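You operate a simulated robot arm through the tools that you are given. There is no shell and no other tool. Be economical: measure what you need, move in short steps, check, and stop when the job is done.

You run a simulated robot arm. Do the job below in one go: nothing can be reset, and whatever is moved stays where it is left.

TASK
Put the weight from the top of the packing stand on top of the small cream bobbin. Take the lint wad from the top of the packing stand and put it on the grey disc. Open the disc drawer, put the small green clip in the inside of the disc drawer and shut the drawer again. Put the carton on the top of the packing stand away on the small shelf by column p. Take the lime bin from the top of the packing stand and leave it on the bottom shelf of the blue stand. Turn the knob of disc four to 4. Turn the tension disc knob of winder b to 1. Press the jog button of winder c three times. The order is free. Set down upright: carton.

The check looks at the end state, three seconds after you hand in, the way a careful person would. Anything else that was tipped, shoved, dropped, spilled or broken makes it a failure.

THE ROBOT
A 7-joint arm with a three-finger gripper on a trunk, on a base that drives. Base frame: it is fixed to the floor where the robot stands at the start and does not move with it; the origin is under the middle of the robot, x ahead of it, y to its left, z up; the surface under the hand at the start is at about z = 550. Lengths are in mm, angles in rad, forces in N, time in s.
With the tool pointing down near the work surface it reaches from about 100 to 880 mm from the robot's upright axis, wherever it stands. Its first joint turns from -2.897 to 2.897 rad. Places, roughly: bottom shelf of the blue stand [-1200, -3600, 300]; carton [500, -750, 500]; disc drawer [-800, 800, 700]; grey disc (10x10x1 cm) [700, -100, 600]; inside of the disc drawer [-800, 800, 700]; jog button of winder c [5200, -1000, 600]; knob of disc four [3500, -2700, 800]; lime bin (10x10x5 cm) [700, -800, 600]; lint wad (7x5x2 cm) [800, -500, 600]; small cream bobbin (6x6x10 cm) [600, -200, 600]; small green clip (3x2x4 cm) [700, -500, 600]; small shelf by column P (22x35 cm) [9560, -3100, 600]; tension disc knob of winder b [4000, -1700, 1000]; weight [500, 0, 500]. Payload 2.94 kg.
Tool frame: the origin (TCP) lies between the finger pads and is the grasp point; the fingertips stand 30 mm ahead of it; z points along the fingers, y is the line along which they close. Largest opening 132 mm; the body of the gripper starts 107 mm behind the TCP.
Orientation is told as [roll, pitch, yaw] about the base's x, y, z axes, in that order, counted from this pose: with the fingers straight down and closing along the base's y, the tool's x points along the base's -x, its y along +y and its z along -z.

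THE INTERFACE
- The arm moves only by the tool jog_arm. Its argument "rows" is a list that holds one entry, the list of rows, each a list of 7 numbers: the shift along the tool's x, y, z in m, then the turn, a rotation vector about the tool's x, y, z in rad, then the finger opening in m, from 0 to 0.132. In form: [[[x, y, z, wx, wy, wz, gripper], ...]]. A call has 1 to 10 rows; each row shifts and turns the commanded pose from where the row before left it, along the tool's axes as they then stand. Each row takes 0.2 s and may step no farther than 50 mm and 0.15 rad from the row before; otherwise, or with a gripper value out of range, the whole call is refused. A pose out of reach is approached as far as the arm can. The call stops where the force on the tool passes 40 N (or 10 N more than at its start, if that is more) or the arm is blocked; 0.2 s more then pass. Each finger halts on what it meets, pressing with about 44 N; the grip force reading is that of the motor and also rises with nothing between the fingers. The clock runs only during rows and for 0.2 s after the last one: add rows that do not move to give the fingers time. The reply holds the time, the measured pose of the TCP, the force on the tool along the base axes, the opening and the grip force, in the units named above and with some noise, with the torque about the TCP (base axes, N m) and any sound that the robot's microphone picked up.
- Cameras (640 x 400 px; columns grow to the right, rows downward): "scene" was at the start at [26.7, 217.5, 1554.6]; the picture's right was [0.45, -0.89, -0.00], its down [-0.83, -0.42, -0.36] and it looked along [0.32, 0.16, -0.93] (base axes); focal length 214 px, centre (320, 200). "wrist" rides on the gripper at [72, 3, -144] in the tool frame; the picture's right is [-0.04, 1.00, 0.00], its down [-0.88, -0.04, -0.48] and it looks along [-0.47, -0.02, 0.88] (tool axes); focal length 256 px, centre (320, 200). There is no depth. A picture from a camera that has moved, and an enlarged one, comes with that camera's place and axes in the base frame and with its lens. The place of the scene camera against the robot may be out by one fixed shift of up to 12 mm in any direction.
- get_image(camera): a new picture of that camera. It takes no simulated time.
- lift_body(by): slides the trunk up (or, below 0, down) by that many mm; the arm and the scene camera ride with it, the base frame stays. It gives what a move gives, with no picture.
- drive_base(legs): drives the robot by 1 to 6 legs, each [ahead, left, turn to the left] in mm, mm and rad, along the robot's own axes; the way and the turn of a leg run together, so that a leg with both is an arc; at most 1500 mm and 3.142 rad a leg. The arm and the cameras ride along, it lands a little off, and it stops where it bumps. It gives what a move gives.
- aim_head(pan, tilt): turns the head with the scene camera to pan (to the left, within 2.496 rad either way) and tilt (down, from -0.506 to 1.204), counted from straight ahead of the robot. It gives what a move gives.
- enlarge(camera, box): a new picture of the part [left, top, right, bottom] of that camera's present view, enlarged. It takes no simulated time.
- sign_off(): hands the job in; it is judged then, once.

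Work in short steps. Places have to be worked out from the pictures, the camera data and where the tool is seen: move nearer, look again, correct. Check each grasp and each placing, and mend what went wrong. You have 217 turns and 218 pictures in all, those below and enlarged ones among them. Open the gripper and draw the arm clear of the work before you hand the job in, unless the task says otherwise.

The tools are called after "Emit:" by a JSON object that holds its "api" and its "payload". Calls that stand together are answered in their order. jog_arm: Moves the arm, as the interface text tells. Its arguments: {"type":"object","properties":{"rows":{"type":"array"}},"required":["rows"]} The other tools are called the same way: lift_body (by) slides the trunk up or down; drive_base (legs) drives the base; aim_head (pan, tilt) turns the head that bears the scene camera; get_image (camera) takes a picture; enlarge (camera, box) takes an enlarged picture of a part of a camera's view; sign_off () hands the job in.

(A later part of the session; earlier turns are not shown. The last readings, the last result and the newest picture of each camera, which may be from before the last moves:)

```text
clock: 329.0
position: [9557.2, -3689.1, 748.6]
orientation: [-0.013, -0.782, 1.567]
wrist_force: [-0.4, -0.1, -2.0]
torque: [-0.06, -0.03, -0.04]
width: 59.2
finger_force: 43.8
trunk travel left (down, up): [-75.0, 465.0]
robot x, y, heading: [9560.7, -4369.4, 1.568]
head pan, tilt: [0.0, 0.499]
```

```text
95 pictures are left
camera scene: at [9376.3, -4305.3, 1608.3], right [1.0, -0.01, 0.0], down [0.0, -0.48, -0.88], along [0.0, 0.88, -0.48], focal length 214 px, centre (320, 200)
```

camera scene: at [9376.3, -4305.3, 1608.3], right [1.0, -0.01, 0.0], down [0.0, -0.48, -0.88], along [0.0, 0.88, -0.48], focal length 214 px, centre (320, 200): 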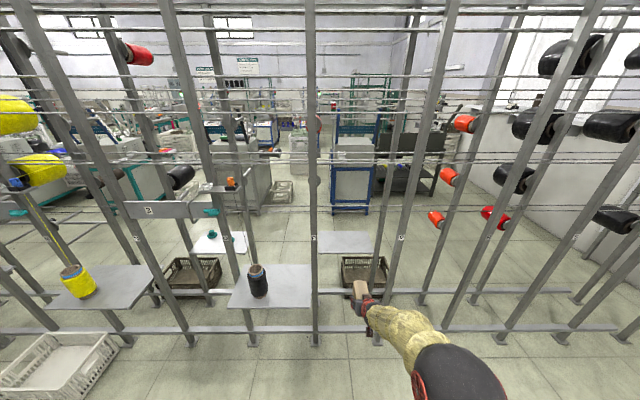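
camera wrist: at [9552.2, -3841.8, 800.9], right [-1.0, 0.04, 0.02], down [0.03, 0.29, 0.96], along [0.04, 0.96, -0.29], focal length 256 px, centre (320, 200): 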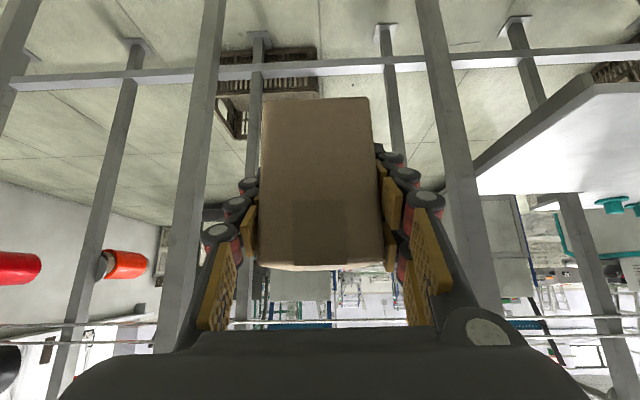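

I re-extend the arm in front of the posts, shift slightly left (forearm leans right), and check the forearm's lateral position.

Emit:
{"api": "jog_arm", "payload": {"rows": [[[-0.0282, 0, 0.0284, 0, 0, 0, 0.045], [-0.0282, 0, 0.0284, 0, 0, 0, 0.045], [-0.0282, 0, 0.0284, 0, 0, 0, 0.045], [0, 0, 0, 0, 0, 0, 0.045]]]}}

Emit:
{"api": "drive_base", "payload": {"legs": [[0, 55, 0]]}}

Emit:
{"api": "get_image", "payload": {"camera": "scene"}}

Emit:
{"api": "enlarge", "payload": {"camera": "scene", "box": [300, 200, 460, 340]}}

```text
clock: 330.0
position: [9560.8, -3569.4, 747.4]
orientation: [-0.013, -0.783, 1.568]
wrist_force: [-0.3, 0.7, -2.0]
torque: [-0.03, 0.01, -0.05]
width: 59.0
finger_force: 44.3
trunk travel left (down, up): [-75.0, 465.0]
robot x, y, heading: [9560.6, -4371.2, 1.567]
head pan, tilt: [0.0, 0.499]
```

```text
clock: 331.0
position: [9506.4, -3569.1, 748.2]
orientation: [-0.013, -0.783, 1.567]
wrist_force: [0.5, -0.6, -2.3]
torque: [-0.07, 0.01, 0.03]
width: 59.2
finger_force: 44.5
trunk travel left (down, up): [-75.0, 465.0]
robot x, y, heading: [9506.1, -4374.1, 1.564]
head pan, tilt: [0.0, 0.499]
```

```text
94 pictures are left
camera scene: at [9322.0, -4304.9, 1608.3], right [1.0, -0.01, 0.0], down [0.0, -0.48, -0.88], along [0.0, 0.88, -0.48], focal length 214 px, centre (320, 200)
```

scene: 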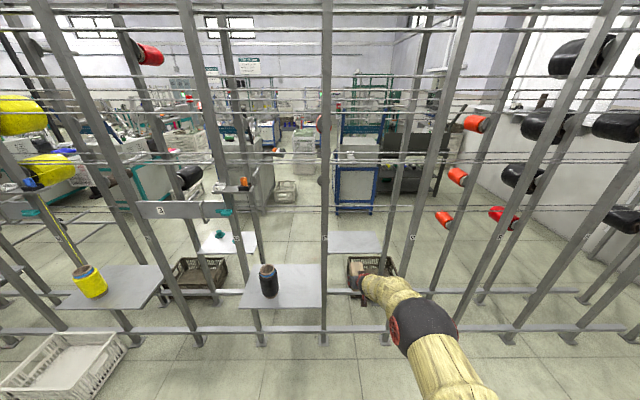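

```text
2.86 times, centred on (380, 270) of scene
camera zoom: at [9322.0, -4304.9, 1608.3], right [1.0, -0.01, 0.0], down [0.0, -0.48, -0.88], along [0.0, 0.88, -0.48], focal length 613 px, centre (149, 0)
```

zoom: 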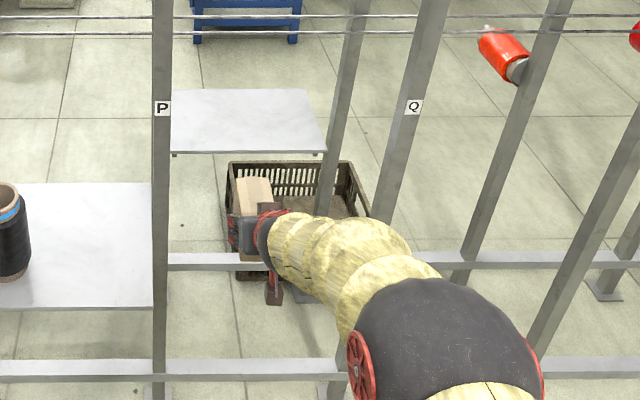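

The elbow leans right near post Q. I shift the base 85 mm left and bring the hand 70 mm back right, so the elbow moves toward the window's centre.

Emit:
{"api": "drive_base", "payload": {"legs": [[0, 85, 0]]}}

Emit:
{"api": "jog_arm", "payload": {"rows": [[[0, -0.035, 0, 0, 0, 0, 0.045], [0, -0.035, 0, 0, 0, 0, 0.045], [0, 0, 0, 0, 0, 0, 0.045]]]}}

Emit:
{"api": "enlarge", "payload": {"camera": "scene", "box": [300, 200, 460, 340]}}

```text
clock: 332.1
position: [9419.9, -3568.4, 748.5]
orientation: [-0.011, -0.781, 1.566]
wrist_force: [0.4, -0.5, -1.6]
torque: [-0.05, -0.02, 0.01]
width: 59.2
finger_force: 44.4
trunk travel left (down, up): [-75.0, 465.0]
robot x, y, heading: [9416.5, -4368.9, 1.563]
head pan, tilt: [0.0, 0.499]
```

```text
clock: 332.9
position: [9490.0, -3568.4, 747.5]
orientation: [-0.013, -0.78, 1.567]
wrist_force: [1.1, 1.1, -2.8]
torque: [-0.02, 0.0, 0.02]
width: 58.9
finger_force: 43.3
trunk travel left (down, up): [-75.0, 465.0]
robot x, y, heading: [9423.1, -4373.8, 1.568]
head pan, tilt: [0.0, 0.499]
```

```text
2.86 times, centred on (380, 270) of scene
camera zoom: at [9236.9, -4304.1, 1608.3], right [1.0, -0.01, 0.0], down [0.0, -0.48, -0.88], along [0.01, 0.88, -0.48], focal length 613 px, centre (149, 0)
```

zoom: 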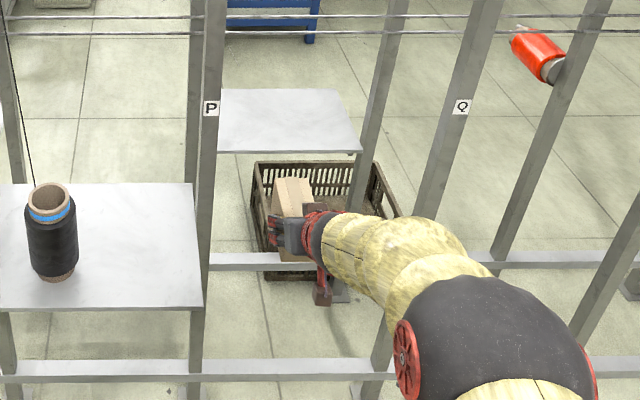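

Elbow now has clearance. I lower to z≈705 and drive forward in two stages.

Emit:
{"api": "jog_arm", "payload": {"rows": [[[0.0149, 0, 0.0148, 0, 0, 0, 0.045], [0.0149, 0, 0.0148, 0, 0, 0, 0.045], [0, 0, 0, 0, 0, 0, 0.045]]]}}

Emit:
{"api": "drive_base", "payload": {"legs": [[230, 0, 0]]}}

Emit:
{"api": "get_image", "payload": {"camera": "wrist"}}

Emit:
{"api": "get_image", "payload": {"camera": "scene"}}

```text
clock: 333.7
position: [9491.6, -3570.5, 705.3]
orientation: [-0.013, -0.781, 1.567]
wrist_force: [0.3, -0.3, -1.8]
torque: [-0.09, -0.02, 0.0]
width: 59.0
finger_force: 43.7
trunk travel left (down, up): [-75.0, 465.0]
robot x, y, heading: [9417.4, -4368.5, 1.566]
head pan, tilt: [0.0, 0.499]
```

```text
clock: 335.4
position: [9495.4, -3341.7, 707.0]
orientation: [-0.012, -0.782, 1.565]
wrist_force: [-0.2, 0.0, -1.9]
torque: [-0.03, 0.02, 0.01]
width: 59.1
finger_force: 44.0
trunk travel left (down, up): [-75.0, 465.0]
robot x, y, heading: [9421.5, -4138.6, 1.565]
head pan, tilt: [0.0, 0.499]
```

```text
91 pictures are left
camera wrist: at [9487.8, -3494.0, 758.3], right [-1.0, 0.05, 0.02], down [0.03, 0.29, 0.96], along [0.04, 0.96, -0.29], focal length 256 px, centre (320, 200)
```

wrist: 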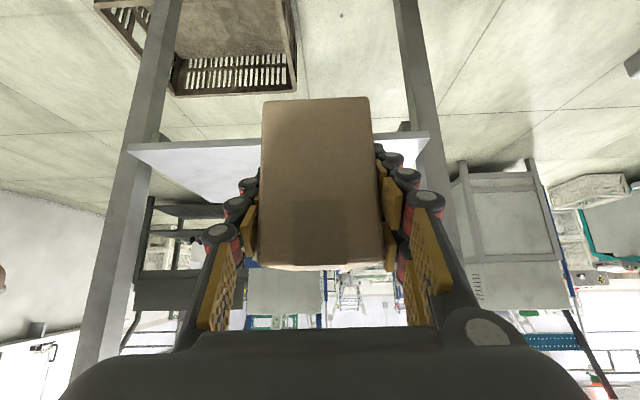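

```text
90 pictures are left
camera scene: at [9238.2, -4075.0, 1608.3], right [1.0, -0.01, 0.0], down [0.0, -0.48, -0.88], along [0.01, 0.88, -0.48], focal length 214 px, centre (320, 200)
```

scene: 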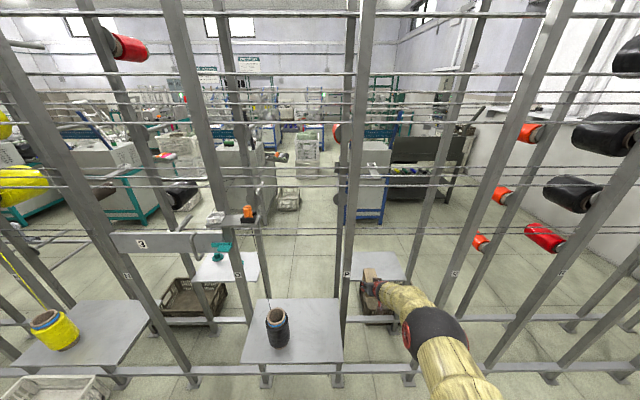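

Window passed cleanly: back posts at x≈9362 and ≈9725, shelf edge y≈-3215, z≈610. I drive the last 175 mm.

Emit:
{"api": "drive_base", "payload": {"legs": [[170, 0, 0]]}}

Emit:
{"api": "get_image", "payload": {"camera": "wrist"}}

Emit:
{"api": "enlarge", "payload": {"camera": "scene", "box": [320, 220, 480, 340]}}

```text
clock: 336.9
position: [9497.0, -3170.5, 705.7]
orientation: [-0.014, -0.781, 1.563]
wrist_force: [0.4, -0.3, -1.5]
torque: [-0.05, 0.03, 0.0]
width: 59.0
finger_force: 44.4
trunk travel left (down, up): [-75.0, 465.0]
robot x, y, heading: [9420.5, -3969.7, 1.563]
head pan, tilt: [0.0, 0.499]
```

```text
89 pictures are left
camera wrist: at [9490.2, -3323.8, 758.2], right [-1.0, 0.05, 0.02], down [0.03, 0.29, 0.96], along [0.04, 0.96, -0.29], focal length 256 px, centre (320, 200)
```

wrist: 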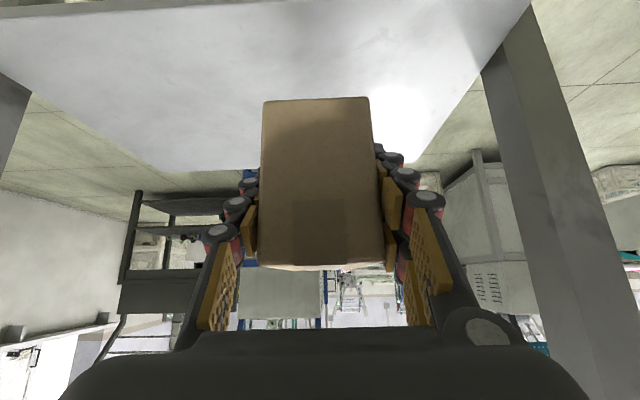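

```text
3.33 times, centred on (400, 280) of scene
camera zoom: at [9239.8, -3904.3, 1608.3], right [1.0, -0.01, 0.0], down [0.0, -0.48, -0.88], along [0.01, 0.88, -0.48], focal length 715 px, centre (53, -67)
```

zoom: 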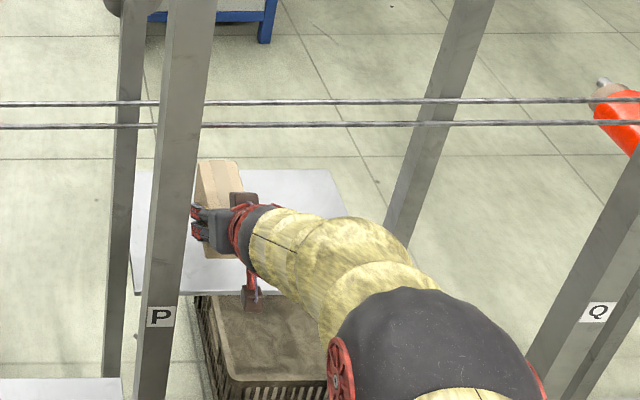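

Carton is ~18 mm inside the edge; I advance 30 mm more, then lower.

Emit:
{"api": "jog_arm", "payload": {"rows": [[[-0.0106, 0, 0.0106, 0, 0, 0, 0.045], [-0.0106, 0, 0.0106, 0, 0, 0, 0.045], [0.0106, 0, 0.0106, 0, 0, 0, 0.045], [0.0071, 0, 0.007, 0, 0, 0, 0.045], [0, 0, 0, 0, 0, 0, 0.045]]]}}

Emit:
{"api": "get_image", "payload": {"camera": "wrist"}}

```text
clock: 338.1
position: [9497.0, -3141.8, 680.5]
orientation: [-0.015, -0.782, 1.565]
wrist_force: [-1.2, -0.5, -1.7]
torque: [-0.02, 0.03, 0.02]
width: 58.9
finger_force: 43.7
trunk travel left (down, up): [-75.0, 465.0]
robot x, y, heading: [9425.6, -3968.1, 1.567]
head pan, tilt: [0.0, 0.499]
```

```text
87 pictures are left
camera wrist: at [9491.0, -3293.3, 733.1], right [-1.0, 0.05, 0.02], down [0.03, 0.29, 0.96], along [0.04, 0.96, -0.29], focal length 256 px, centre (320, 200)
```

wrist: 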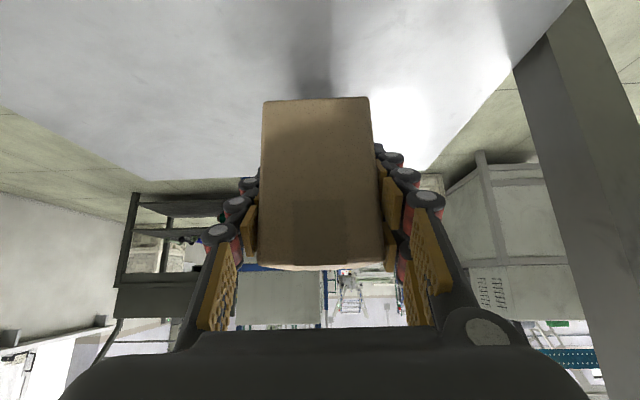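

Emit:
{"api": "jog_arm", "payload": {"rows": [[[0.0028, 0, 0.0028, 0, 0, 0, 0.045], [0.0028, 0, 0.0028, 0, 0, 0, 0.045], [0.0014, 0, 0.0014, 0, 0, 0, 0.045], [0.0014, 0, 0.0014, 0, 0, 0, 0.045], [0, 0, 0, 0, 0, 0, 0.045]]]}}

```text
clock: 339.2
position: [9496.9, -3141.4, 668.9]
orientation: [-0.011, -0.781, 1.564]
wrist_force: [-0.1, -0.6, -1.0]
torque: [-0.05, 0.04, -0.01]
width: 59.1
finger_force: 44.2
trunk travel left (down, up): [-75.0, 465.0]
robot x, y, heading: [9420.7, -3967.2, 1.562]
head pan, tilt: [0.0, 0.499]
```

Emit:
{"api": "jog_arm", "payload": {"rows": [[[0.0014, 0, 0.0014, 0, 0, 0, 0.045], [0.0014, 0, 0.0014, 0, 0, 0, 0.045], [0.0014, 0, 0.0014, 0, 0, 0, 0.045], [0.0014, 0, 0.0014, 0, 0, 0, 0.045], [0, 0, 0, 0, 0, 0, 0.045]]]}}

Emit:
{"api": "enlarge", "payload": {"camera": "wrist", "box": [240, 60, 400, 160]}}

```text
clock: 340.4
position: [9496.2, -3140.9, 661.7]
orientation: [-0.013, -0.783, 1.565]
wrist_force: [-0.6, 0.1, -1.7]
torque: [-0.08, 0.01, 0.03]
width: 58.8
finger_force: 44.2
trunk travel left (down, up): [-75.0, 465.0]
robot x, y, heading: [9419.8, -3971.4, 1.56]
head pan, tilt: [0.0, 0.499]
```

```text
4.00 times, centred on (320, 110) of wrist
camera zoom: at [9491.0, -3294.1, 713.3], right [-1.0, 0.05, 0.02], down [0.03, 0.29, 0.96], along [0.04, 0.96, -0.29], focal length 1024 px, centre (320, 560)
```

zoom: 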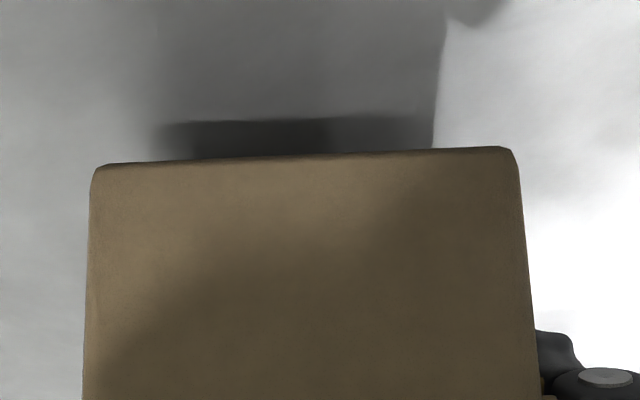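

Emit:
{"api": "jog_arm", "payload": {"rows": [[[0.001, 0, 0.001, 0, 0, 0, 0.045], [0.001, 0, 0.001, 0, 0, 0, 0.045], [0.001, 0, 0.001, 0, 0, 0, 0.045], [0, 0, 0, 0, 0, 0, 0.045]]]}}

```text
clock: 341.4
position: [9498.1, -3142.7, 655.2]
orientation: [-0.014, -0.782, 1.563]
wrist_force: [-0.1, 0.3, -1.8]
torque: [-0.06, -0.02, 0.03]
width: 59.2
finger_force: 44.3
trunk travel left (down, up): [-75.0, 465.0]
robot x, y, heading: [9422.0, -3969.1, 1.565]
head pan, tilt: [0.0, 0.499]
```

Emit:
{"api": "jog_arm", "payload": {"rows": [[[0.0014, 0, 0.0014, 0, 0, 0, 0.045], [0.0014, 0, 0.0014, 0, 0, 0, 0.045], [0.001, 0, 0.001, 0, 0, 0, 0.045], [0.001, 0, 0.001, 0, 0, 0, 0.045], [0, 0, 0, 0, 0, 0, 0.045]]]}}

Emit:
{"api": "enlarge", "payload": {"camera": "wrist", "box": [240, 60, 400, 160]}}

```text
clock: 342.6
position: [9497.8, -3141.2, 649.7]
orientation: [-0.013, -0.783, 1.563]
wrist_force: [0.6, 0.0, -2.0]
torque: [-0.04, -0.01, -0.02]
width: 59.4
finger_force: 43.8
trunk travel left (down, up): [-75.0, 465.0]
robot x, y, heading: [9424.7, -3966.4, 1.561]
head pan, tilt: [0.0, 0.499]
```

```text
4.00 times, centred on (320, 110) of wrist
camera zoom: at [9491.1, -3293.7, 702.2], right [-1.0, 0.05, 0.02], down [0.03, 0.29, 0.96], along [0.04, 0.96, -0.29], focal length 1024 px, centre (320, 560)
```

zoom: 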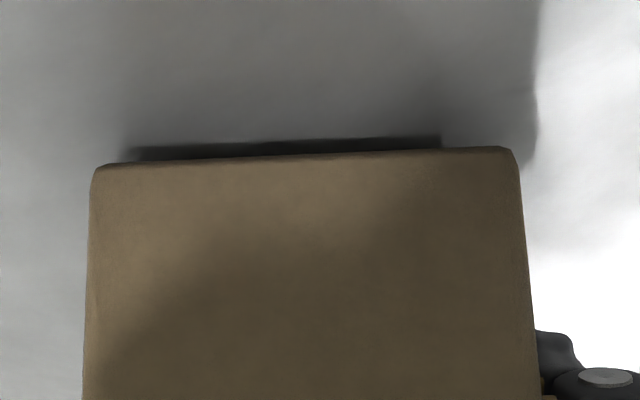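

Shadow suggests ~10 mm left.

Emit:
{"api": "jog_arm", "payload": {"rows": [[[0.0021, 0, 0.0021, 0, 0, 0, 0.045], [0.0021, 0, 0.0021, 0, 0, 0, 0.045], [0.001, 0, 0.001, 0, 0, 0, 0.045], [0.001, 0, 0.001, 0, 0, 0, 0.045], [0, 0, 0, 0, 0, 0, 0.045]]]}}

```text
clock: 343.9
position: [9497.3, -3140.2, 644.6]
orientation: [-0.013, -0.787, 1.564]
wrist_force: [-0.4, -0.6, 13.6]
torque: [0.28, 0.44, -0.07]
width: 59.0
finger_force: 43.6
trunk travel left (down, up): [-75.0, 465.0]
robot x, y, heading: [9422.8, -3966.2, 1.564]
head pan, tilt: [0.0, 0.499]
```

Contact. I relax slightly and release.

Emit:
{"api": "jog_arm", "payload": {"rows": [[[-0.0012, 0, -0.0012, 0, 0, 0, 0.05], [0, 0, 0, 0, 0, 0, 0.06], [0, 0, 0, 0, 0, 0, 0.07], [0, 0, 0, 0, 0, 0, 0.085], [0, 0, 0, 0, 0, 0, 0.085], [0, 0, 0, 0, 0, 0, 0.085]]]}}

Emit:
{"api": "get_image", "payload": {"camera": "wrist"}}

```text
clock: 345.2
position: [9498.4, -3141.8, 643.0]
orientation: [-0.012, -0.781, 1.564]
wrist_force: [0.1, -0.4, 0.1]
torque: [-0.03, 0.0, -0.01]
width: 85.1
finger_force: 0.1
trunk travel left (down, up): [-75.0, 465.0]
robot x, y, heading: [9424.5, -3973.0, 1.568]
head pan, tilt: [0.0, 0.499]
```

```text
84 pictures are left
camera wrist: at [9491.1, -3294.3, 695.2], right [-1.0, 0.05, 0.02], down [0.03, 0.29, 0.96], along [0.04, 0.96, -0.29], focal length 256 px, centre (320, 200)
```

wrist: 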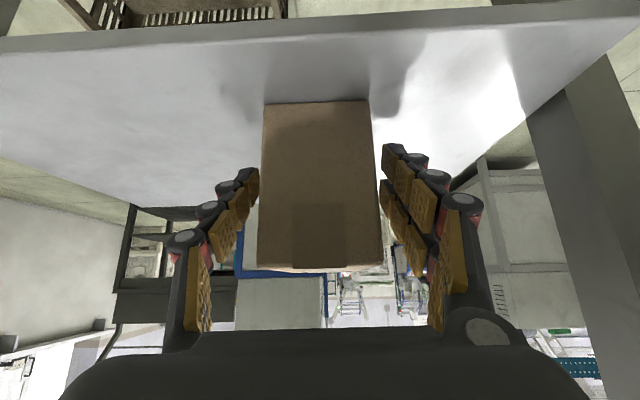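

Carton stands on shelf P. I back out along the tool axis, then drive back.

Emit:
{"api": "jog_arm", "payload": {"rows": [[[0, 0, -0.015, 0, 0, 0, 0.085], [0, 0, -0.03, 0, 0, 0, 0.09], [0, 0, -0.03, 0, 0, 0, 0.09], [0, 0, 0, 0, 0, 0, 0.09]]]}}

Emit:
{"api": "drive_base", "payload": {"legs": [[-420, 0, 0]]}}

Emit:
{"api": "enlarge", "payload": {"camera": "scene", "box": [300, 190, 460, 320]}}

```text
clock: 346.2
position: [9496.4, -3194.6, 696.4]
orientation: [-0.013, -0.78, 1.564]
wrist_force: [-0.4, 1.1, 0.3]
torque: [-0.02, 0.0, -0.04]
width: 90.0
finger_force: 0.0
trunk travel left (down, up): [-75.0, 465.0]
robot x, y, heading: [9423.0, -3964.1, 1.562]
head pan, tilt: [0.0, 0.499]
```

```text
clock: 348.8
position: [9492.5, -3615.9, 695.9]
orientation: [-0.011, -0.783, 1.562]
wrist_force: [0.1, 1.4, 0.0]
torque: [-0.02, 0.03, 0.0]
width: 90.0
finger_force: 0.0
trunk travel left (down, up): [-75.0, 465.0]
robot x, y, heading: [9419.1, -4388.7, 1.563]
head pan, tilt: [0.0, 0.499]
```

```text
3.08 times, centred on (380, 255) of scene
camera zoom: at [9235.6, -4324.4, 1608.3], right [1.0, -0.01, 0.0], down [-0.01, -0.48, -0.88], along [0.01, 0.88, -0.48], focal length 660 px, centre (135, 31)
```

zoom: 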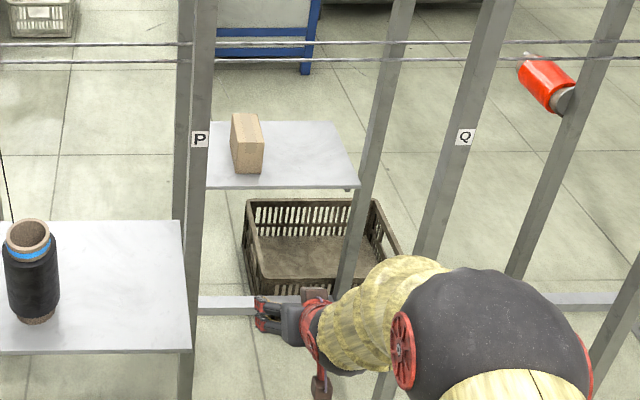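

Carton is upright on shelf P. I return the tool to vertical, then turn to face -x for the way back west.

Emit:
{"api": "jog_arm", "payload": {"rows": [[[-0.0284, 0, -0.0282, 0, 0, 0, 0.06], [-0.0284, 0, -0.0282, 0, 0, 0, 0.06], [-0.0284, 0, -0.0282, 0, 0.1, 0, 0.06], [0, 0, 0, 0, 0.14, 0, 0.06], [0, 0, 0, 0, 0.14, 0, 0.06], [0, 0, 0, 0, 0.14, 0, 0.06], [0, 0, 0, 0, 0.14, 0, 0.06], [0.03, 0, -0.03, 0.012, 0.12, 0, 0.06], [0.04, 0, -0.02, 0, 0, 0, 0.06], [0.04, 0, 0, 0, 0, 0, 0.06]]]}}

Emit:
{"api": "jog_arm", "payload": {"rows": [[[0.04, 0, 0, 0, 0, 0, 0.06], [0.04, 0, 0, 0, 0, 0, 0.06], [0.04, 0, 0, 0, 0, 0, 0.06], [0, 0, 0, 0, 0, 0, 0.06]]]}}

Emit:
{"api": "drive_base", "payload": {"legs": [[0, 0, 1.577], [1400, -150, 0], [1400, 0, 0], [1400, 0, 0]]}}

```text
clock: 351.0
position: [9476.2, -3736.5, 804.4]
orientation: [0.04, -0.484, 1.569]
wrist_force: [-0.6, -0.3, 1.0]
torque: [0.01, -0.02, -0.03]
width: 60.2
finger_force: 0.0
out of reach, approached as far as the arm can: row 4, 5, 6, 7
trunk travel left (down, up): [-75.0, 465.0]
robot x, y, heading: [9418.2, -4389.0, 1.56]
head pan, tilt: [0.0, 0.499]
```

```text
clock: 352.0
position: [9476.2, -3842.9, 748.2]
orientation: [0.039, -0.482, 1.572]
wrist_force: [1.1, 0.0, -0.5]
torque: [-0.01, 0.0, -0.04]
width: 60.0
finger_force: 0.1
trunk travel left (down, up): [-75.0, 465.0]
robot x, y, heading: [9418.2, -4388.6, 1.559]
head pan, tilt: [0.0, 0.499]
```

```text
clock: 376.0
position: [4690.3, -4300.2, 748.5]
orientation: [0.041, -0.482, -3.101]
wrist_force: [-0.7, 0.4, 0.8]
torque: [0.0, 0.0, 0.02]
width: 60.1
finger_force: 0.1
trunk travel left (down, up): [-75.0, 465.0]
robot x, y, heading: [5239.5, -4336.4, -3.114]
head pan, tilt: [0.0, 0.499]
```

Emit:
{"api": "drive_base", "payload": {"legs": [[1300, -200, -0.027], [1300, 0, 0], [1250, 0, 0], [0, 0, -1.571], [1000, 0, 0]]}}

Emit:
{"api": "aim_head", "payload": {"pan": -1.0, "tilt": 0.3}}

Emit:
{"api": "get_image", "payload": {"camera": "scene"}}

```text
clock: 403.3
position: [1416.4, -2668.2, 747.0]
orientation: [0.04, -0.483, 1.582]
wrist_force: [0.2, -0.3, 0.4]
torque: [-0.01, 0.02, 0.01]
width: 59.7
finger_force: 0.0
trunk travel left (down, up): [-75.0, 465.0]
robot x, y, heading: [1367.0, -3221.0, 1.566]
head pan, tilt: [0.0, 0.499]
```

```text
clock: 404.6
position: [1417.4, -2667.9, 748.3]
orientation: [0.042, -0.483, 1.582]
wrist_force: [-0.6, 0.2, 0.3]
torque: [0.02, -0.01, -0.01]
width: 60.0
finger_force: 0.2
trunk travel left (down, up): [-75.0, 465.0]
robot x, y, heading: [1366.9, -3216.5, 1.57]
head pan, tilt: [-1.0, 0.3]
```

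```text
82 pictures are left
camera scene: at [1260.5, -3193.5, 1626.7], right [0.54, -0.84, 0.0], down [-0.25, -0.16, -0.96], along [0.8, 0.52, -0.3], focal length 214 px, centre (320, 200)
```

scene: 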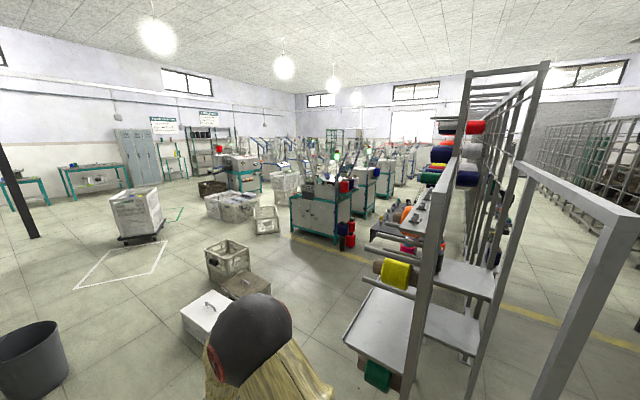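

Emit:
{"api": "enlarge", "payload": {"camera": "scene", "box": [270, 130, 430, 260]}}

Emit:
{"api": "enlarge", "payload": {"camera": "scene", "box": [370, 170, 500, 280]}}

```text
3.08 times, centred on (350, 195) of scene
camera zoom: at [1260.5, -3193.5, 1626.7], right [0.54, -0.84, 0.0], down [-0.25, -0.16, -0.96], along [0.8, 0.52, -0.3], focal length 660 px, centre (228, 215)
```

zoom: 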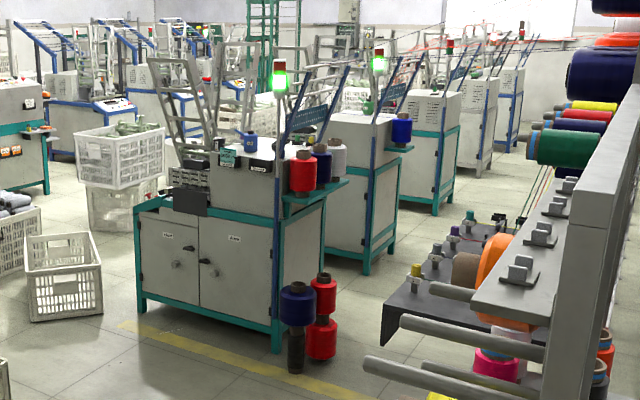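

```text
3.64 times, centred on (435, 225) of scene
camera zoom: at [1260.5, -3193.5, 1626.7], right [0.54, -0.84, 0.0], down [-0.25, -0.16, -0.96], along [0.8, 0.52, -0.3], focal length 780 px, centre (-98, 109)
```

zoom: 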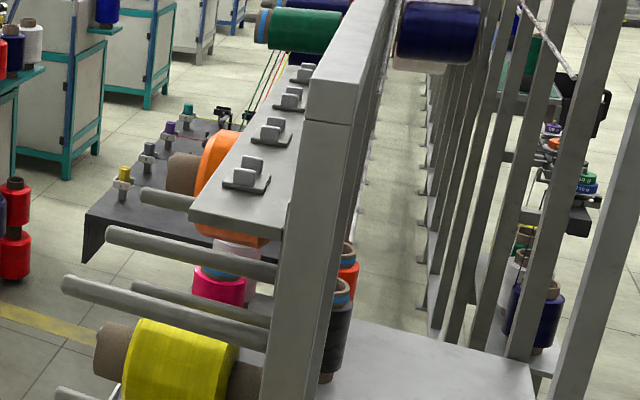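

Map is clear: machine 1 (≈x 3840, y -930…-1800), disc panel with four tensioners along y≈-2625 (x≈3250–3970). I drive to (2600,-2230) facing +x to read labels.

Emit:
{"api": "drive_base", "payload": {"legs": [[980, 0, 0], [0, 0, -1.57], [1250, 0, 0]]}}

Emit:
{"api": "aim_head", "payload": {"pan": -0.25, "tilt": 0.45}}

Emit:
{"api": "get_image", "payload": {"camera": "scene"}}

```text
clock: 419.3
position: [3145.7, -2296.1, 747.5]
orientation: [0.04, -0.481, 0.009]
wrist_force: [-0.3, -0.4, 0.4]
torque: [0.01, 0.01, -0.03]
width: 60.0
finger_force: 0.1
trunk travel left (down, up): [-75.0, 465.0]
robot x, y, heading: [2598.4, -2239.5, -0.005]
head pan, tilt: [-1.0, 0.3]
```

```text
clock: 420.4
position: [3144.8, -2296.0, 747.5]
orientation: [0.04, -0.482, 0.007]
wrist_force: [0.1, -0.4, 0.2]
torque: [0.01, -0.04, 0.03]
width: 59.8
finger_force: 0.1
trunk travel left (down, up): [-75.0, 465.0]
robot x, y, heading: [2598.4, -2243.5, 0.001]
head pan, tilt: [-0.25, 0.45]
```

```text
79 pictures are left
camera scene: at [2663.9, -2074.1, 1612.8], right [-0.25, -0.97, 0.0], down [-0.42, 0.11, -0.9], along [0.87, -0.23, -0.44], focal length 214 px, centre (320, 200)
```

scene: 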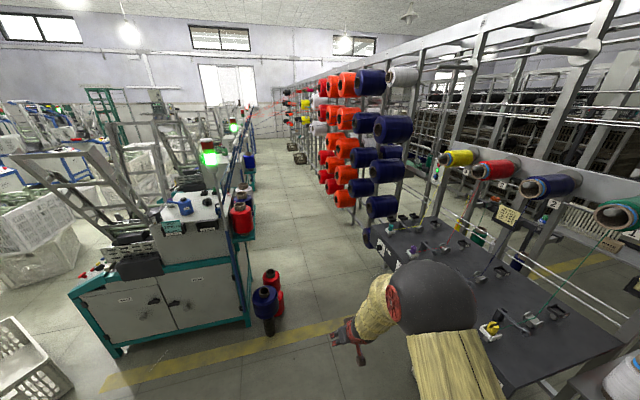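

Emit:
{"api": "enlarge", "payload": {"camera": "scene", "box": [360, 150, 580, 370]}}

Emit:
{"api": "enlarge", "payload": {"camera": "scene", "box": [90, 170, 290, 320]}}

```text
1.82 times, centred on (470, 260) of scene
camera zoom: at [2663.9, -2074.1, 1612.8], right [-0.25, -0.97, 0.0], down [-0.42, 0.11, -0.9], along [0.87, -0.23, -0.44], focal length 390 px, centre (47, 91)
```

zoom: 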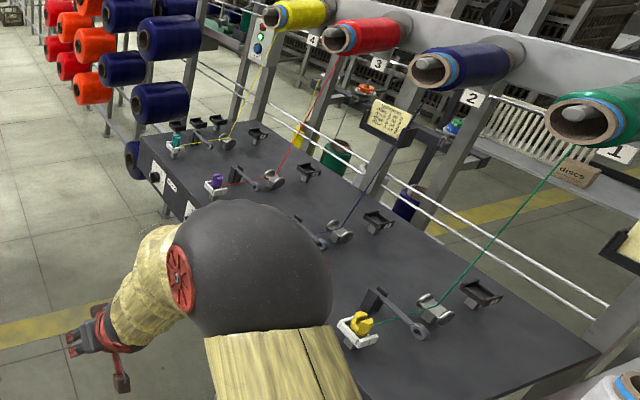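

```text
2.67 times, centred on (190, 245) of scene
camera zoom: at [2663.9, -2074.1, 1612.8], right [-0.25, -0.97, 0.0], down [-0.42, 0.11, -0.9], along [0.87, -0.23, -0.44], focal length 572 px, centre (667, 80)
```

zoom: 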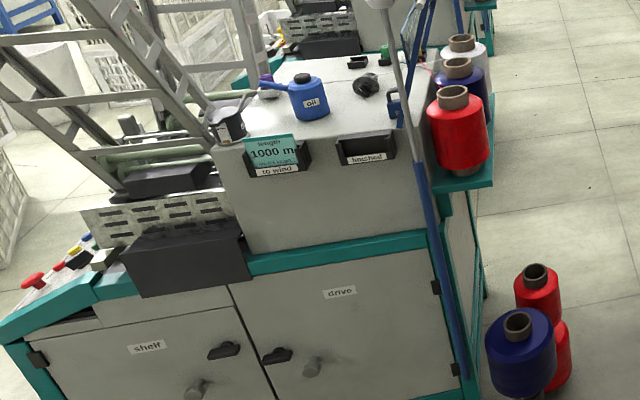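

Disc knobs are on the panel's north-facing front; disc four's knob is at ≈(3560,-2690,790). I retract the arm, drive to (3480,-2080) and turn to face the panel.

Emit:
{"api": "jog_arm", "payload": {"rows": [[[0.0217, 0, -0.0395, 0, 0, 0, 0.06], [0.0217, 0, -0.0395, 0, 0, 0, 0.06], [0.0217, 0, -0.0395, 0, 0, 0, 0.06], [0.0217, 0, -0.0395, 0, 0, 0, 0.06], [0, 0, 0, 0, 0, 0, 0.06]]]}}

Emit:
{"api": "drive_base", "payload": {"legs": [[880, 150, 0], [0, 0, -1.571]]}}

Emit:
{"api": "aim_head", "payload": {"pan": 0.2, "tilt": 0.85}}

Emit:
{"api": "get_image", "payload": {"camera": "scene"}}

Emit:
{"api": "get_image", "payload": {"camera": "wrist"}}

```text
clock: 421.6
position: [2993.8, -2304.7, 847.7]
orientation: [0.039, -0.481, 0.009]
wrist_force: [-0.8, 0.5, 0.3]
torque: [0.0, 0.0, -0.02]
width: 60.0
finger_force: 0.1
trunk travel left (down, up): [-75.0, 465.0]
robot x, y, heading: [2597.5, -2246.0, -0.004]
head pan, tilt: [-0.25, 0.45]
```

```text
clock: 426.2
position: [3851.5, -2162.4, 846.8]
orientation: [0.041, -0.484, 0.007]
wrist_force: [0.6, 0.4, -0.5]
torque: [0.0, -0.04, -0.03]
width: 60.1
finger_force: 0.2
trunk travel left (down, up): [-75.0, 465.0]
robot x, y, heading: [3455.5, -2100.0, -0.003]
head pan, tilt: [-0.25, 0.45]
stopped in leg 1: the robot was blocked; the commanded pose is now the measured one
```

```text
clock: 427.1
position: [3853.1, -2164.1, 847.5]
orientation: [0.041, -0.481, 0.007]
wrist_force: [1.0, -0.1, 0.4]
torque: [0.0, 0.02, -0.02]
width: 60.1
finger_force: 0.1
trunk travel left (down, up): [-75.0, 465.0]
robot x, y, heading: [3451.9, -2102.9, -0.007]
head pan, tilt: [0.201, 0.85]
```

```text
76 pictures are left
camera scene: at [3509.8, -1894.0, 1578.4], right [0.19, -0.98, 0.0], down [-0.74, -0.15, -0.66], along [0.65, 0.13, -0.75], focal length 214 px, centre (320, 200)
```

scene: 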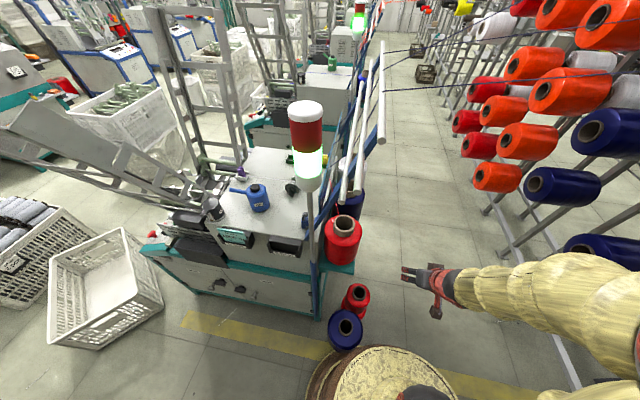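

```text
75 pictures are left
camera wrist: at [3721.7, -2166.7, 942.5], right [0.01, 1.0, 0.06], down [0.56, -0.05, 0.83], along [0.83, 0.02, -0.56], focal length 256 px, centre (320, 200)
```

wrist: 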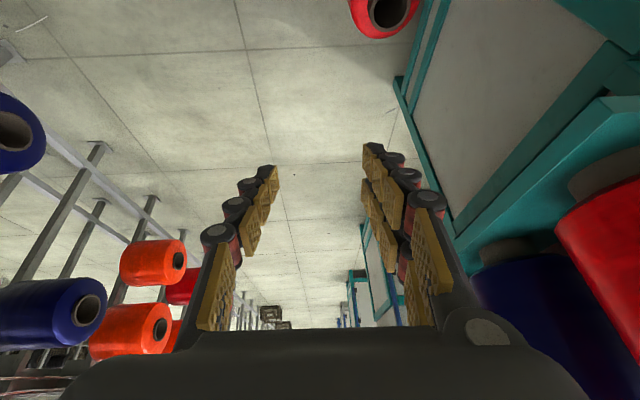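

The base touched the blue spool on the floor lightly and stopped. I back away at once and check that spool.

Emit:
{"api": "drive_base", "payload": {"legs": [[-130, -20, 0]]}}

Emit:
{"api": "enlarge", "payload": {"camera": "scene", "box": [280, 180, 420, 320]}}

```text
clock: 428.4
position: [3722.9, -2182.6, 847.6]
orientation: [0.041, -0.483, 0.006]
wrist_force: [0.2, 0.7, -0.5]
torque: [0.03, 0.05, 0.03]
width: 60.3
finger_force: 0.0
trunk travel left (down, up): [-75.0, 465.0]
robot x, y, heading: [3322.9, -2123.2, -0.005]
head pan, tilt: [0.201, 0.85]
```

```text
2.86 times, centred on (350, 250) of scene
camera zoom: at [3379.6, -1913.4, 1578.3], right [0.2, -0.98, 0.0], down [-0.74, -0.15, -0.66], along [0.65, 0.13, -0.75], focal length 613 px, centre (234, 57)
```

zoom: 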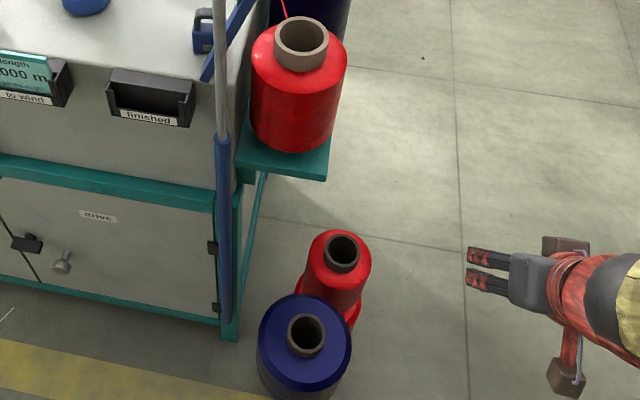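

Triangulation shows the spool stacks at (3749,-1972) and (3920,-2026), unmoved. I turn here toward -y and take a close look at the knobs.

Emit:
{"api": "drive_base", "payload": {"legs": [[0, 0, -1.566], [0, 60, 0]]}}

Emit:
{"api": "aim_head", "payload": {"pan": 0.3, "tilt": 0.8}}

Emit:
{"api": "get_image", "payload": {"camera": "scene"}}

Emit:
{"api": "get_image", "payload": {"camera": "wrist"}}

```text
clock: 433.2
position: [3324.4, -2517.9, 847.4]
orientation: [0.041, -0.48, -1.561]
wrist_force: [0.2, 0.6, 0.3]
torque: [0.01, -0.02, 0.02]
width: 60.2
finger_force: 0.0
trunk travel left (down, up): [-75.0, 465.0]
robot x, y, heading: [3382.2, -2120.7, -1.571]
head pan, tilt: [0.201, 0.85]
```

```text
clock: 433.8
position: [3325.4, -2519.1, 847.5]
orientation: [0.041, -0.482, -1.562]
wrist_force: [0.0, 0.1, -0.3]
torque: [0.0, -0.01, 0.02]
width: 60.0
finger_force: 0.1
trunk travel left (down, up): [-75.0, 465.0]
robot x, y, heading: [3384.5, -2121.7, -1.575]
head pan, tilt: [0.3, 0.799]
```

```text
73 pictures are left
camera scene: at [3606.2, -2166.8, 1582.3], right [-0.96, -0.29, 0.0], down [-0.21, 0.69, -0.7], along [0.2, -0.67, -0.72], focal length 214 px, centre (320, 200)
```

scene: 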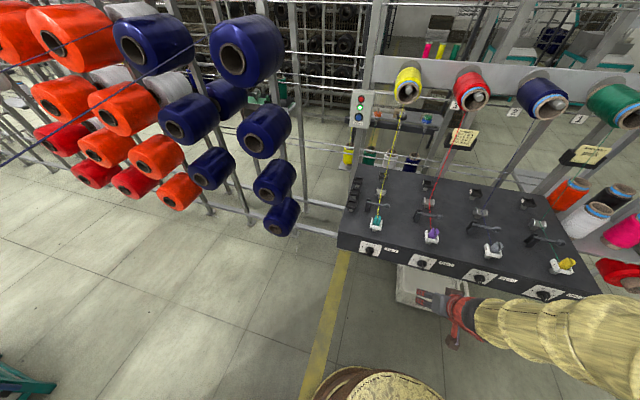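

```text
72 pictures are left
camera wrist: at [3321.1, -2387.7, 942.5], right [1.0, -0.01, 0.06], down [-0.05, -0.56, 0.83], along [0.02, -0.83, -0.56], focal length 256 px, centre (320, 200)
```

wrist: 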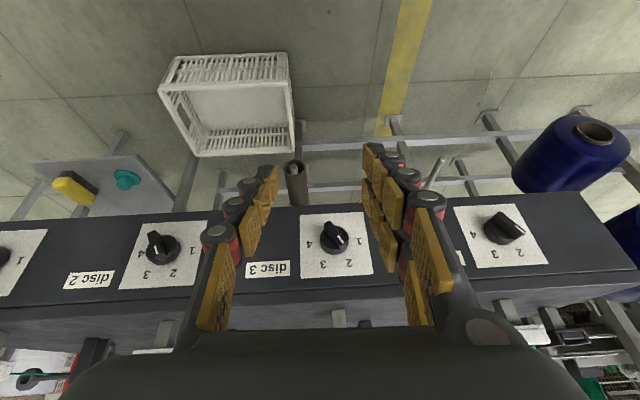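

Emit:
{"api": "enlarge", "payload": {"camera": "wrist", "box": [440, 190, 568, 280]}}

Emit:
{"api": "enlarge", "payload": {"camera": "wrist", "box": [290, 200, 390, 290]}}

Emit:
{"api": "enlarge", "payload": {"camera": "scene", "box": [340, 220, 440, 290]}}

```text
4.44 times, centred on (504, 235) of wrist
camera zoom: at [3321.1, -2387.7, 942.5], right [1.0, -0.01, 0.06], down [-0.05, -0.56, 0.83], along [0.02, -0.83, -0.56], focal length 1138 px, centre (-498, 44)
```

zoom: 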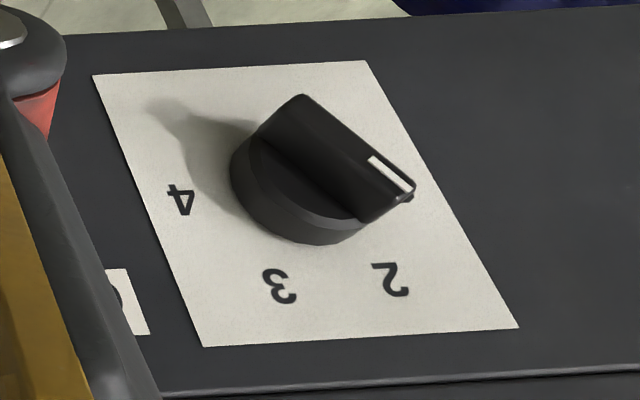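

```text
4.44 times, centred on (340, 245) of wrist
camera zoom: at [3321.1, -2387.7, 942.5], right [1.0, -0.01, 0.06], down [-0.05, -0.56, 0.83], along [0.02, -0.83, -0.56], focal length 1138 px, centre (231, 0)
```

zoom: 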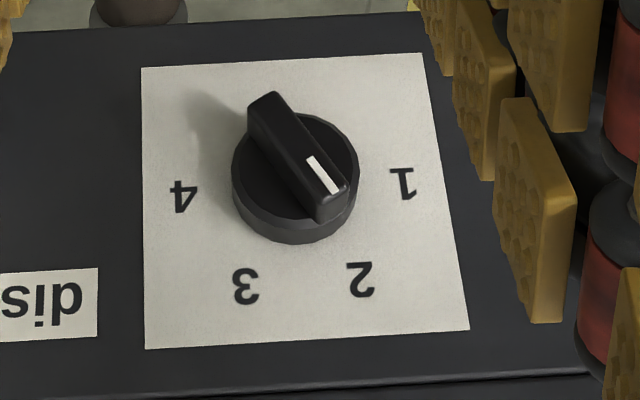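

```text
5.71 times, centred on (390, 255) of scene
camera zoom: at [3606.2, -2166.8, 1582.3], right [-0.96, -0.29, 0.0], down [-0.21, 0.69, -0.7], along [0.2, -0.67, -0.72], focal length 1226 px, centre (-80, -114)
```

zoom: 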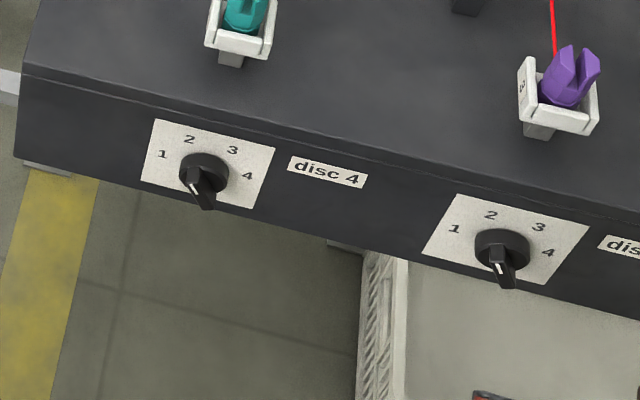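

Disc 4's knob is at ≈(3545,-2676,812), pointing to 1; positions go clockwise 1→4 in ~60° steps, so it needs ~180° clockwise. I back the base 140 mm and pitch the tool to horizontal.

Emit:
{"api": "drive_base", "payload": {"legs": [[-140, 0, 0]]}}

Emit:
{"api": "jog_arm", "payload": {"rows": [[[0, 0, 0, -0.04, -0.136, 0, 0.06], [0, 0, 0, 0, -0.136, 0, 0.06], [0, 0, 0, 0, -0.136, 0, 0.06], [0, 0, 0, 0, -0.136, 0, 0.06], [0, 0, 0, 0, -0.136, 0, 0.06], [0, 0, 0, 0, -0.136, 0, 0.06], [0, 0, 0, 0, -0.136, 0, 0.06], [0, 0, 0, 0, -0.137, 0, 0.06], [0, 0, 0, 0, 0, 0, 0.06]]]}}

```text
clock: 435.2
position: [3325.3, -2377.1, 847.0]
orientation: [0.042, -0.48, -1.565]
wrist_force: [-0.1, 0.1, 0.3]
torque: [0.02, -0.03, 0.0]
width: 60.1
finger_force: 0.1
trunk travel left (down, up): [-75.0, 465.0]
robot x, y, heading: [3386.0, -1983.5, -1.572]
head pan, tilt: [0.3, 0.799]
```

```text
clock: 437.4
position: [3320.6, -2376.3, 876.2]
orientation: [1.921, -1.514, 2.825]
wrist_force: [0.9, 0.5, 0.1]
torque: [-0.02, -0.04, 0.03]
width: 59.8
finger_force: 0.0
trunk travel left (down, up): [-75.0, 465.0]
robot x, y, heading: [3382.2, -1979.1, -1.578]
head pan, tilt: [0.3, 0.799]
stopped in row 9: the arm was blocked; the commanded pose is now the measured one
```

Tool now points along -y. I move it in front of the disc 4 knob.

Emit:
{"api": "jog_arm", "payload": {"rows": [[[0.0114, 0.0305, 0.025, 0, 0, 0, 0.05], [0.0114, 0.0305, 0.025, 0, 0, 0, 0.05], [0.0114, 0.0305, 0.025, 0, 0, 0, 0.05], [0.0114, 0.0305, 0.025, 0, 0, 0, 0.05], [0.0114, 0.0305, 0.025, 0, 0, 0, 0.05], [0.0114, 0.0305, 0.025, 0, 0, 0, 0.05], [0.0114, 0.0305, 0.025, 0, 0, 0, 0.05], [0, 0, 0, 0, 0, 0, 0.05]]]}}

Emit:
{"api": "get_image", "payload": {"camera": "wrist"}}

```text
clock: 439.2
position: [3544.7, -2544.6, 810.1]
orientation: [1.875, -1.515, 2.871]
wrist_force: [-0.5, -0.3, -0.3]
torque: [-0.01, 0.0, 0.01]
width: 50.3
finger_force: 0.0
trunk travel left (down, up): [-75.0, 465.0]
robot x, y, heading: [3385.0, -1977.0, -1.568]
head pan, tilt: [0.3, 0.799]
```

```text
68 pictures are left
camera wrist: at [3546.2, -2402.4, 736.4], right [0.99, 0.04, 0.1], down [-0.1, 0.49, 0.87], along [-0.02, -0.87, 0.49], focal length 256 px, centre (320, 200)
```

wrist: 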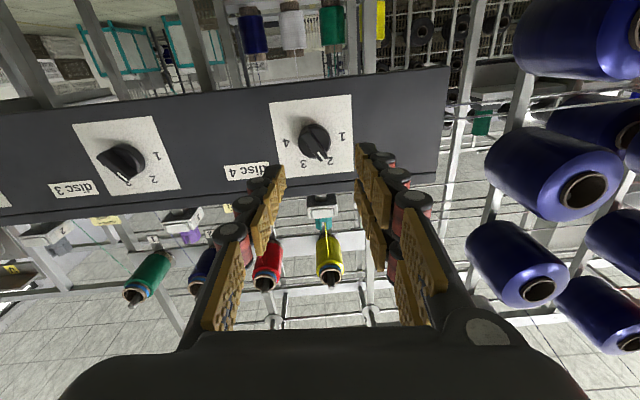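

Emit:
{"api": "enlarge", "payload": {"camera": "wrist", "box": [260, 90, 370, 180]}}

```text
4.44 times, centred on (315, 135) of wrist
camera zoom: at [3546.2, -2402.4, 736.4], right [0.99, 0.04, 0.1], down [-0.1, 0.49, 0.87], along [-0.02, -0.87, 0.49], focal length 1138 px, centre (342, 489)
```

zoom: 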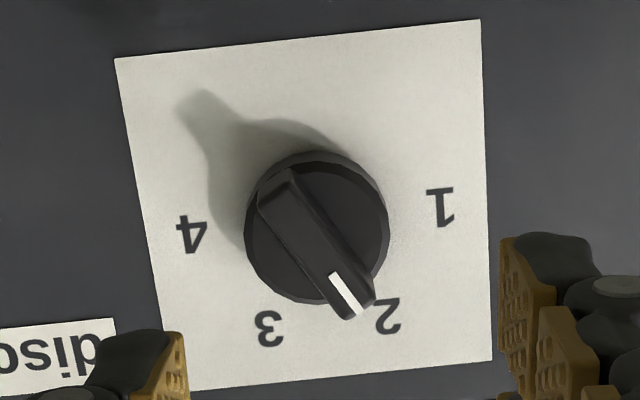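

The knob currently points to 2 (axis ≈(3541, 812)); it needs ~+120° clockwise to reach 4. I align the tool with the axis and roll it -30° so the fingers straddle the bar.

Emit:
{"api": "jog_arm", "payload": {"rows": [[[-0.002, -0.004, 0, 0.033, 0.017, 0, 0.04], [0, 0, 0, 0, 0, -0.13, 0.04], [0, 0, 0, 0, 0, -0.13, 0.04], [0, 0, 0, 0, 0, -0.13, 0.04], [0, 0, 0, 0, 0, -0.13, 0.04], [0, 0, 0.03, 0, 0, 0, 0.04], [0, 0, 0.015, 0, 0, 0, 0.04], [0, 0, 0, 0, 0, 0, 0.04]]]}}

Emit:
{"api": "get_image", "payload": {"camera": "wrist"}}

Emit:
{"api": "enlarge", "payload": {"camera": "wrist", "box": [240, 90, 400, 190]}}

```text
clock: 441.0
position: [3540.1, -2589.3, 810.1]
orientation: [-1.567, -1.105, -0.005]
wrist_force: [0.3, -1.1, 0.2]
torque: [-0.01, -0.01, -0.02]
width: 40.0
finger_force: 0.1
trunk travel left (down, up): [-75.0, 465.0]
robot x, y, heading: [3385.8, -1980.1, -1.577]
head pan, tilt: [0.3, 0.799]
```

```text
66 pictures are left
camera wrist: at [3509.3, -2446.3, 746.1], right [0.91, 0.0, -0.41], down [0.36, 0.48, 0.8], along [0.2, -0.88, 0.43], focal length 256 px, centre (320, 200)
```

wrist: 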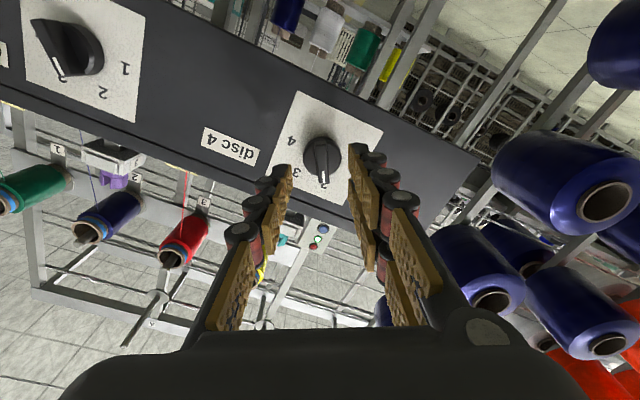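

```text
4.00 times, centred on (320, 140) of wrist
camera zoom: at [3509.3, -2446.3, 746.1], right [0.91, 0.0, -0.41], down [0.36, 0.48, 0.8], along [0.2, -0.88, 0.43], focal length 1024 px, centre (320, 440)
```

zoom: 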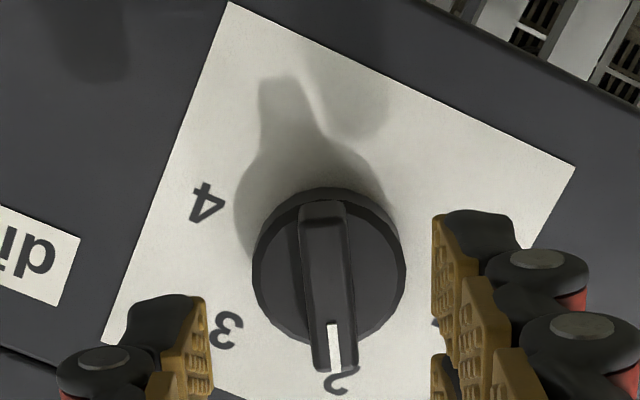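

Bar is vertical between the fingers. I advance 40 mm and close on it.

Emit:
{"api": "jog_arm", "payload": {"rows": [[[-0.001, 0, 0.02, 0, 0, 0, 0.04], [-0.001, 0, 0.014, 0, 0, 0, 0.04], [0, 0, 0.006, 0, 0, 0, 0.04], [0, 0, 0, 0, 0, 0, 0.025], [0, 0, 0, 0, 0, 0, 0.01], [0, 0, 0, 0, 0, 0, 0.0], [0, 0, 0, 0, 0, 0, 0.0]]]}}

Emit:
{"api": "enlarge", "payload": {"camera": "wrist", "box": [240, 90, 400, 190]}}

```text
clock: 442.6
position: [3543.0, -2629.8, 811.4]
orientation: [-1.565, -1.103, 0.001]
wrist_force: [10.1, -1.2, -5.3]
torque: [0.05, 0.06, 0.28]
width: 9.9
finger_force: 24.1
trunk travel left (down, up): [-75.0, 465.0]
robot x, y, heading: [3386.4, -1980.3, -1.581]
head pan, tilt: [0.3, 0.799]
```

```text
4.00 times, centred on (320, 140) of wrist
camera zoom: at [3511.7, -2486.0, 747.6], right [0.91, 0.0, -0.41], down [0.36, 0.48, 0.8], along [0.2, -0.88, 0.43], focal length 1024 px, centre (320, 440)
```

zoom: 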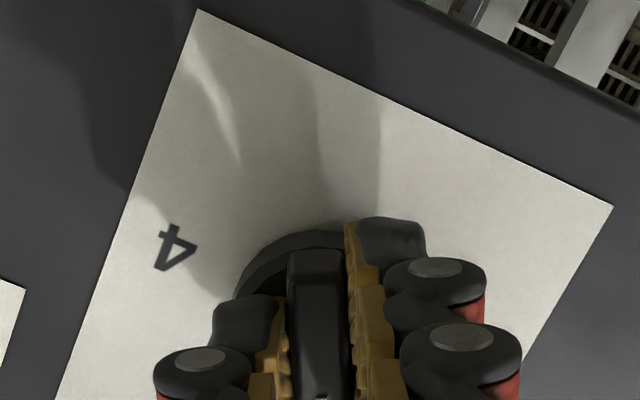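

Gripped. I relieve the side force and begin turning clockwise.

Emit:
{"api": "jog_arm", "payload": {"rows": [[[0, 0.003, 0, 0, 0, 0, 0.0], [0, 0, 0, 0, 0, 0.12, 0.0], [0, 0, 0, 0, 0, 0.14, 0.0], [0, 0, 0, 0, 0, 0.14, 0.0], [0, 0, 0, 0, 0, 0.14, 0.0], [0, 0, 0, 0, 0, 0.14, 0.0], [0, 0, 0, 0, 0, 0.14, 0.0], [0, 0, 0, 0, 0, 0.14, 0.0], [0, 0, 0, 0, 0, 0, 0.0]]]}}

Emit:
{"api": "get_image", "payload": {"camera": "wrist"}}

```text
clock: 444.6
position: [3543.1, -2629.6, 812.2]
orientation: [1.57, -1.076, -3.139]
wrist_force: [-9.7, -5.4, 3.2]
torque: [-0.62, -0.01, -0.55]
width: 9.4
finger_force: 36.6
trunk travel left (down, up): [-75.0, 465.0]
robot x, y, heading: [3386.3, -1977.5, -1.573]
head pan, tilt: [0.3, 0.799]
```

```text
63 pictures are left
camera wrist: at [3579.3, -2486.0, 751.2], right [0.86, 0.0, 0.51], down [-0.45, 0.48, 0.75], along [-0.24, -0.88, 0.41], focal length 256 px, centre (320, 200)
```

wrist: 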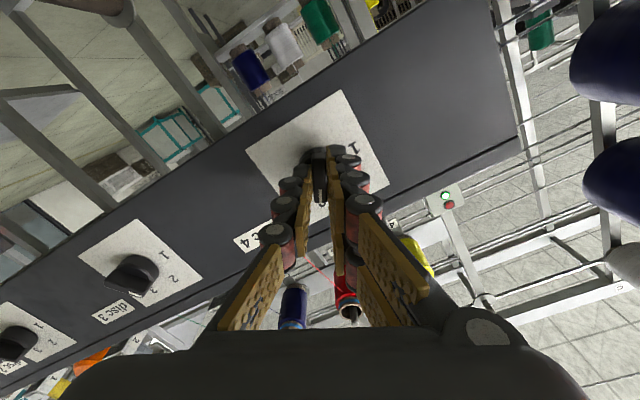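

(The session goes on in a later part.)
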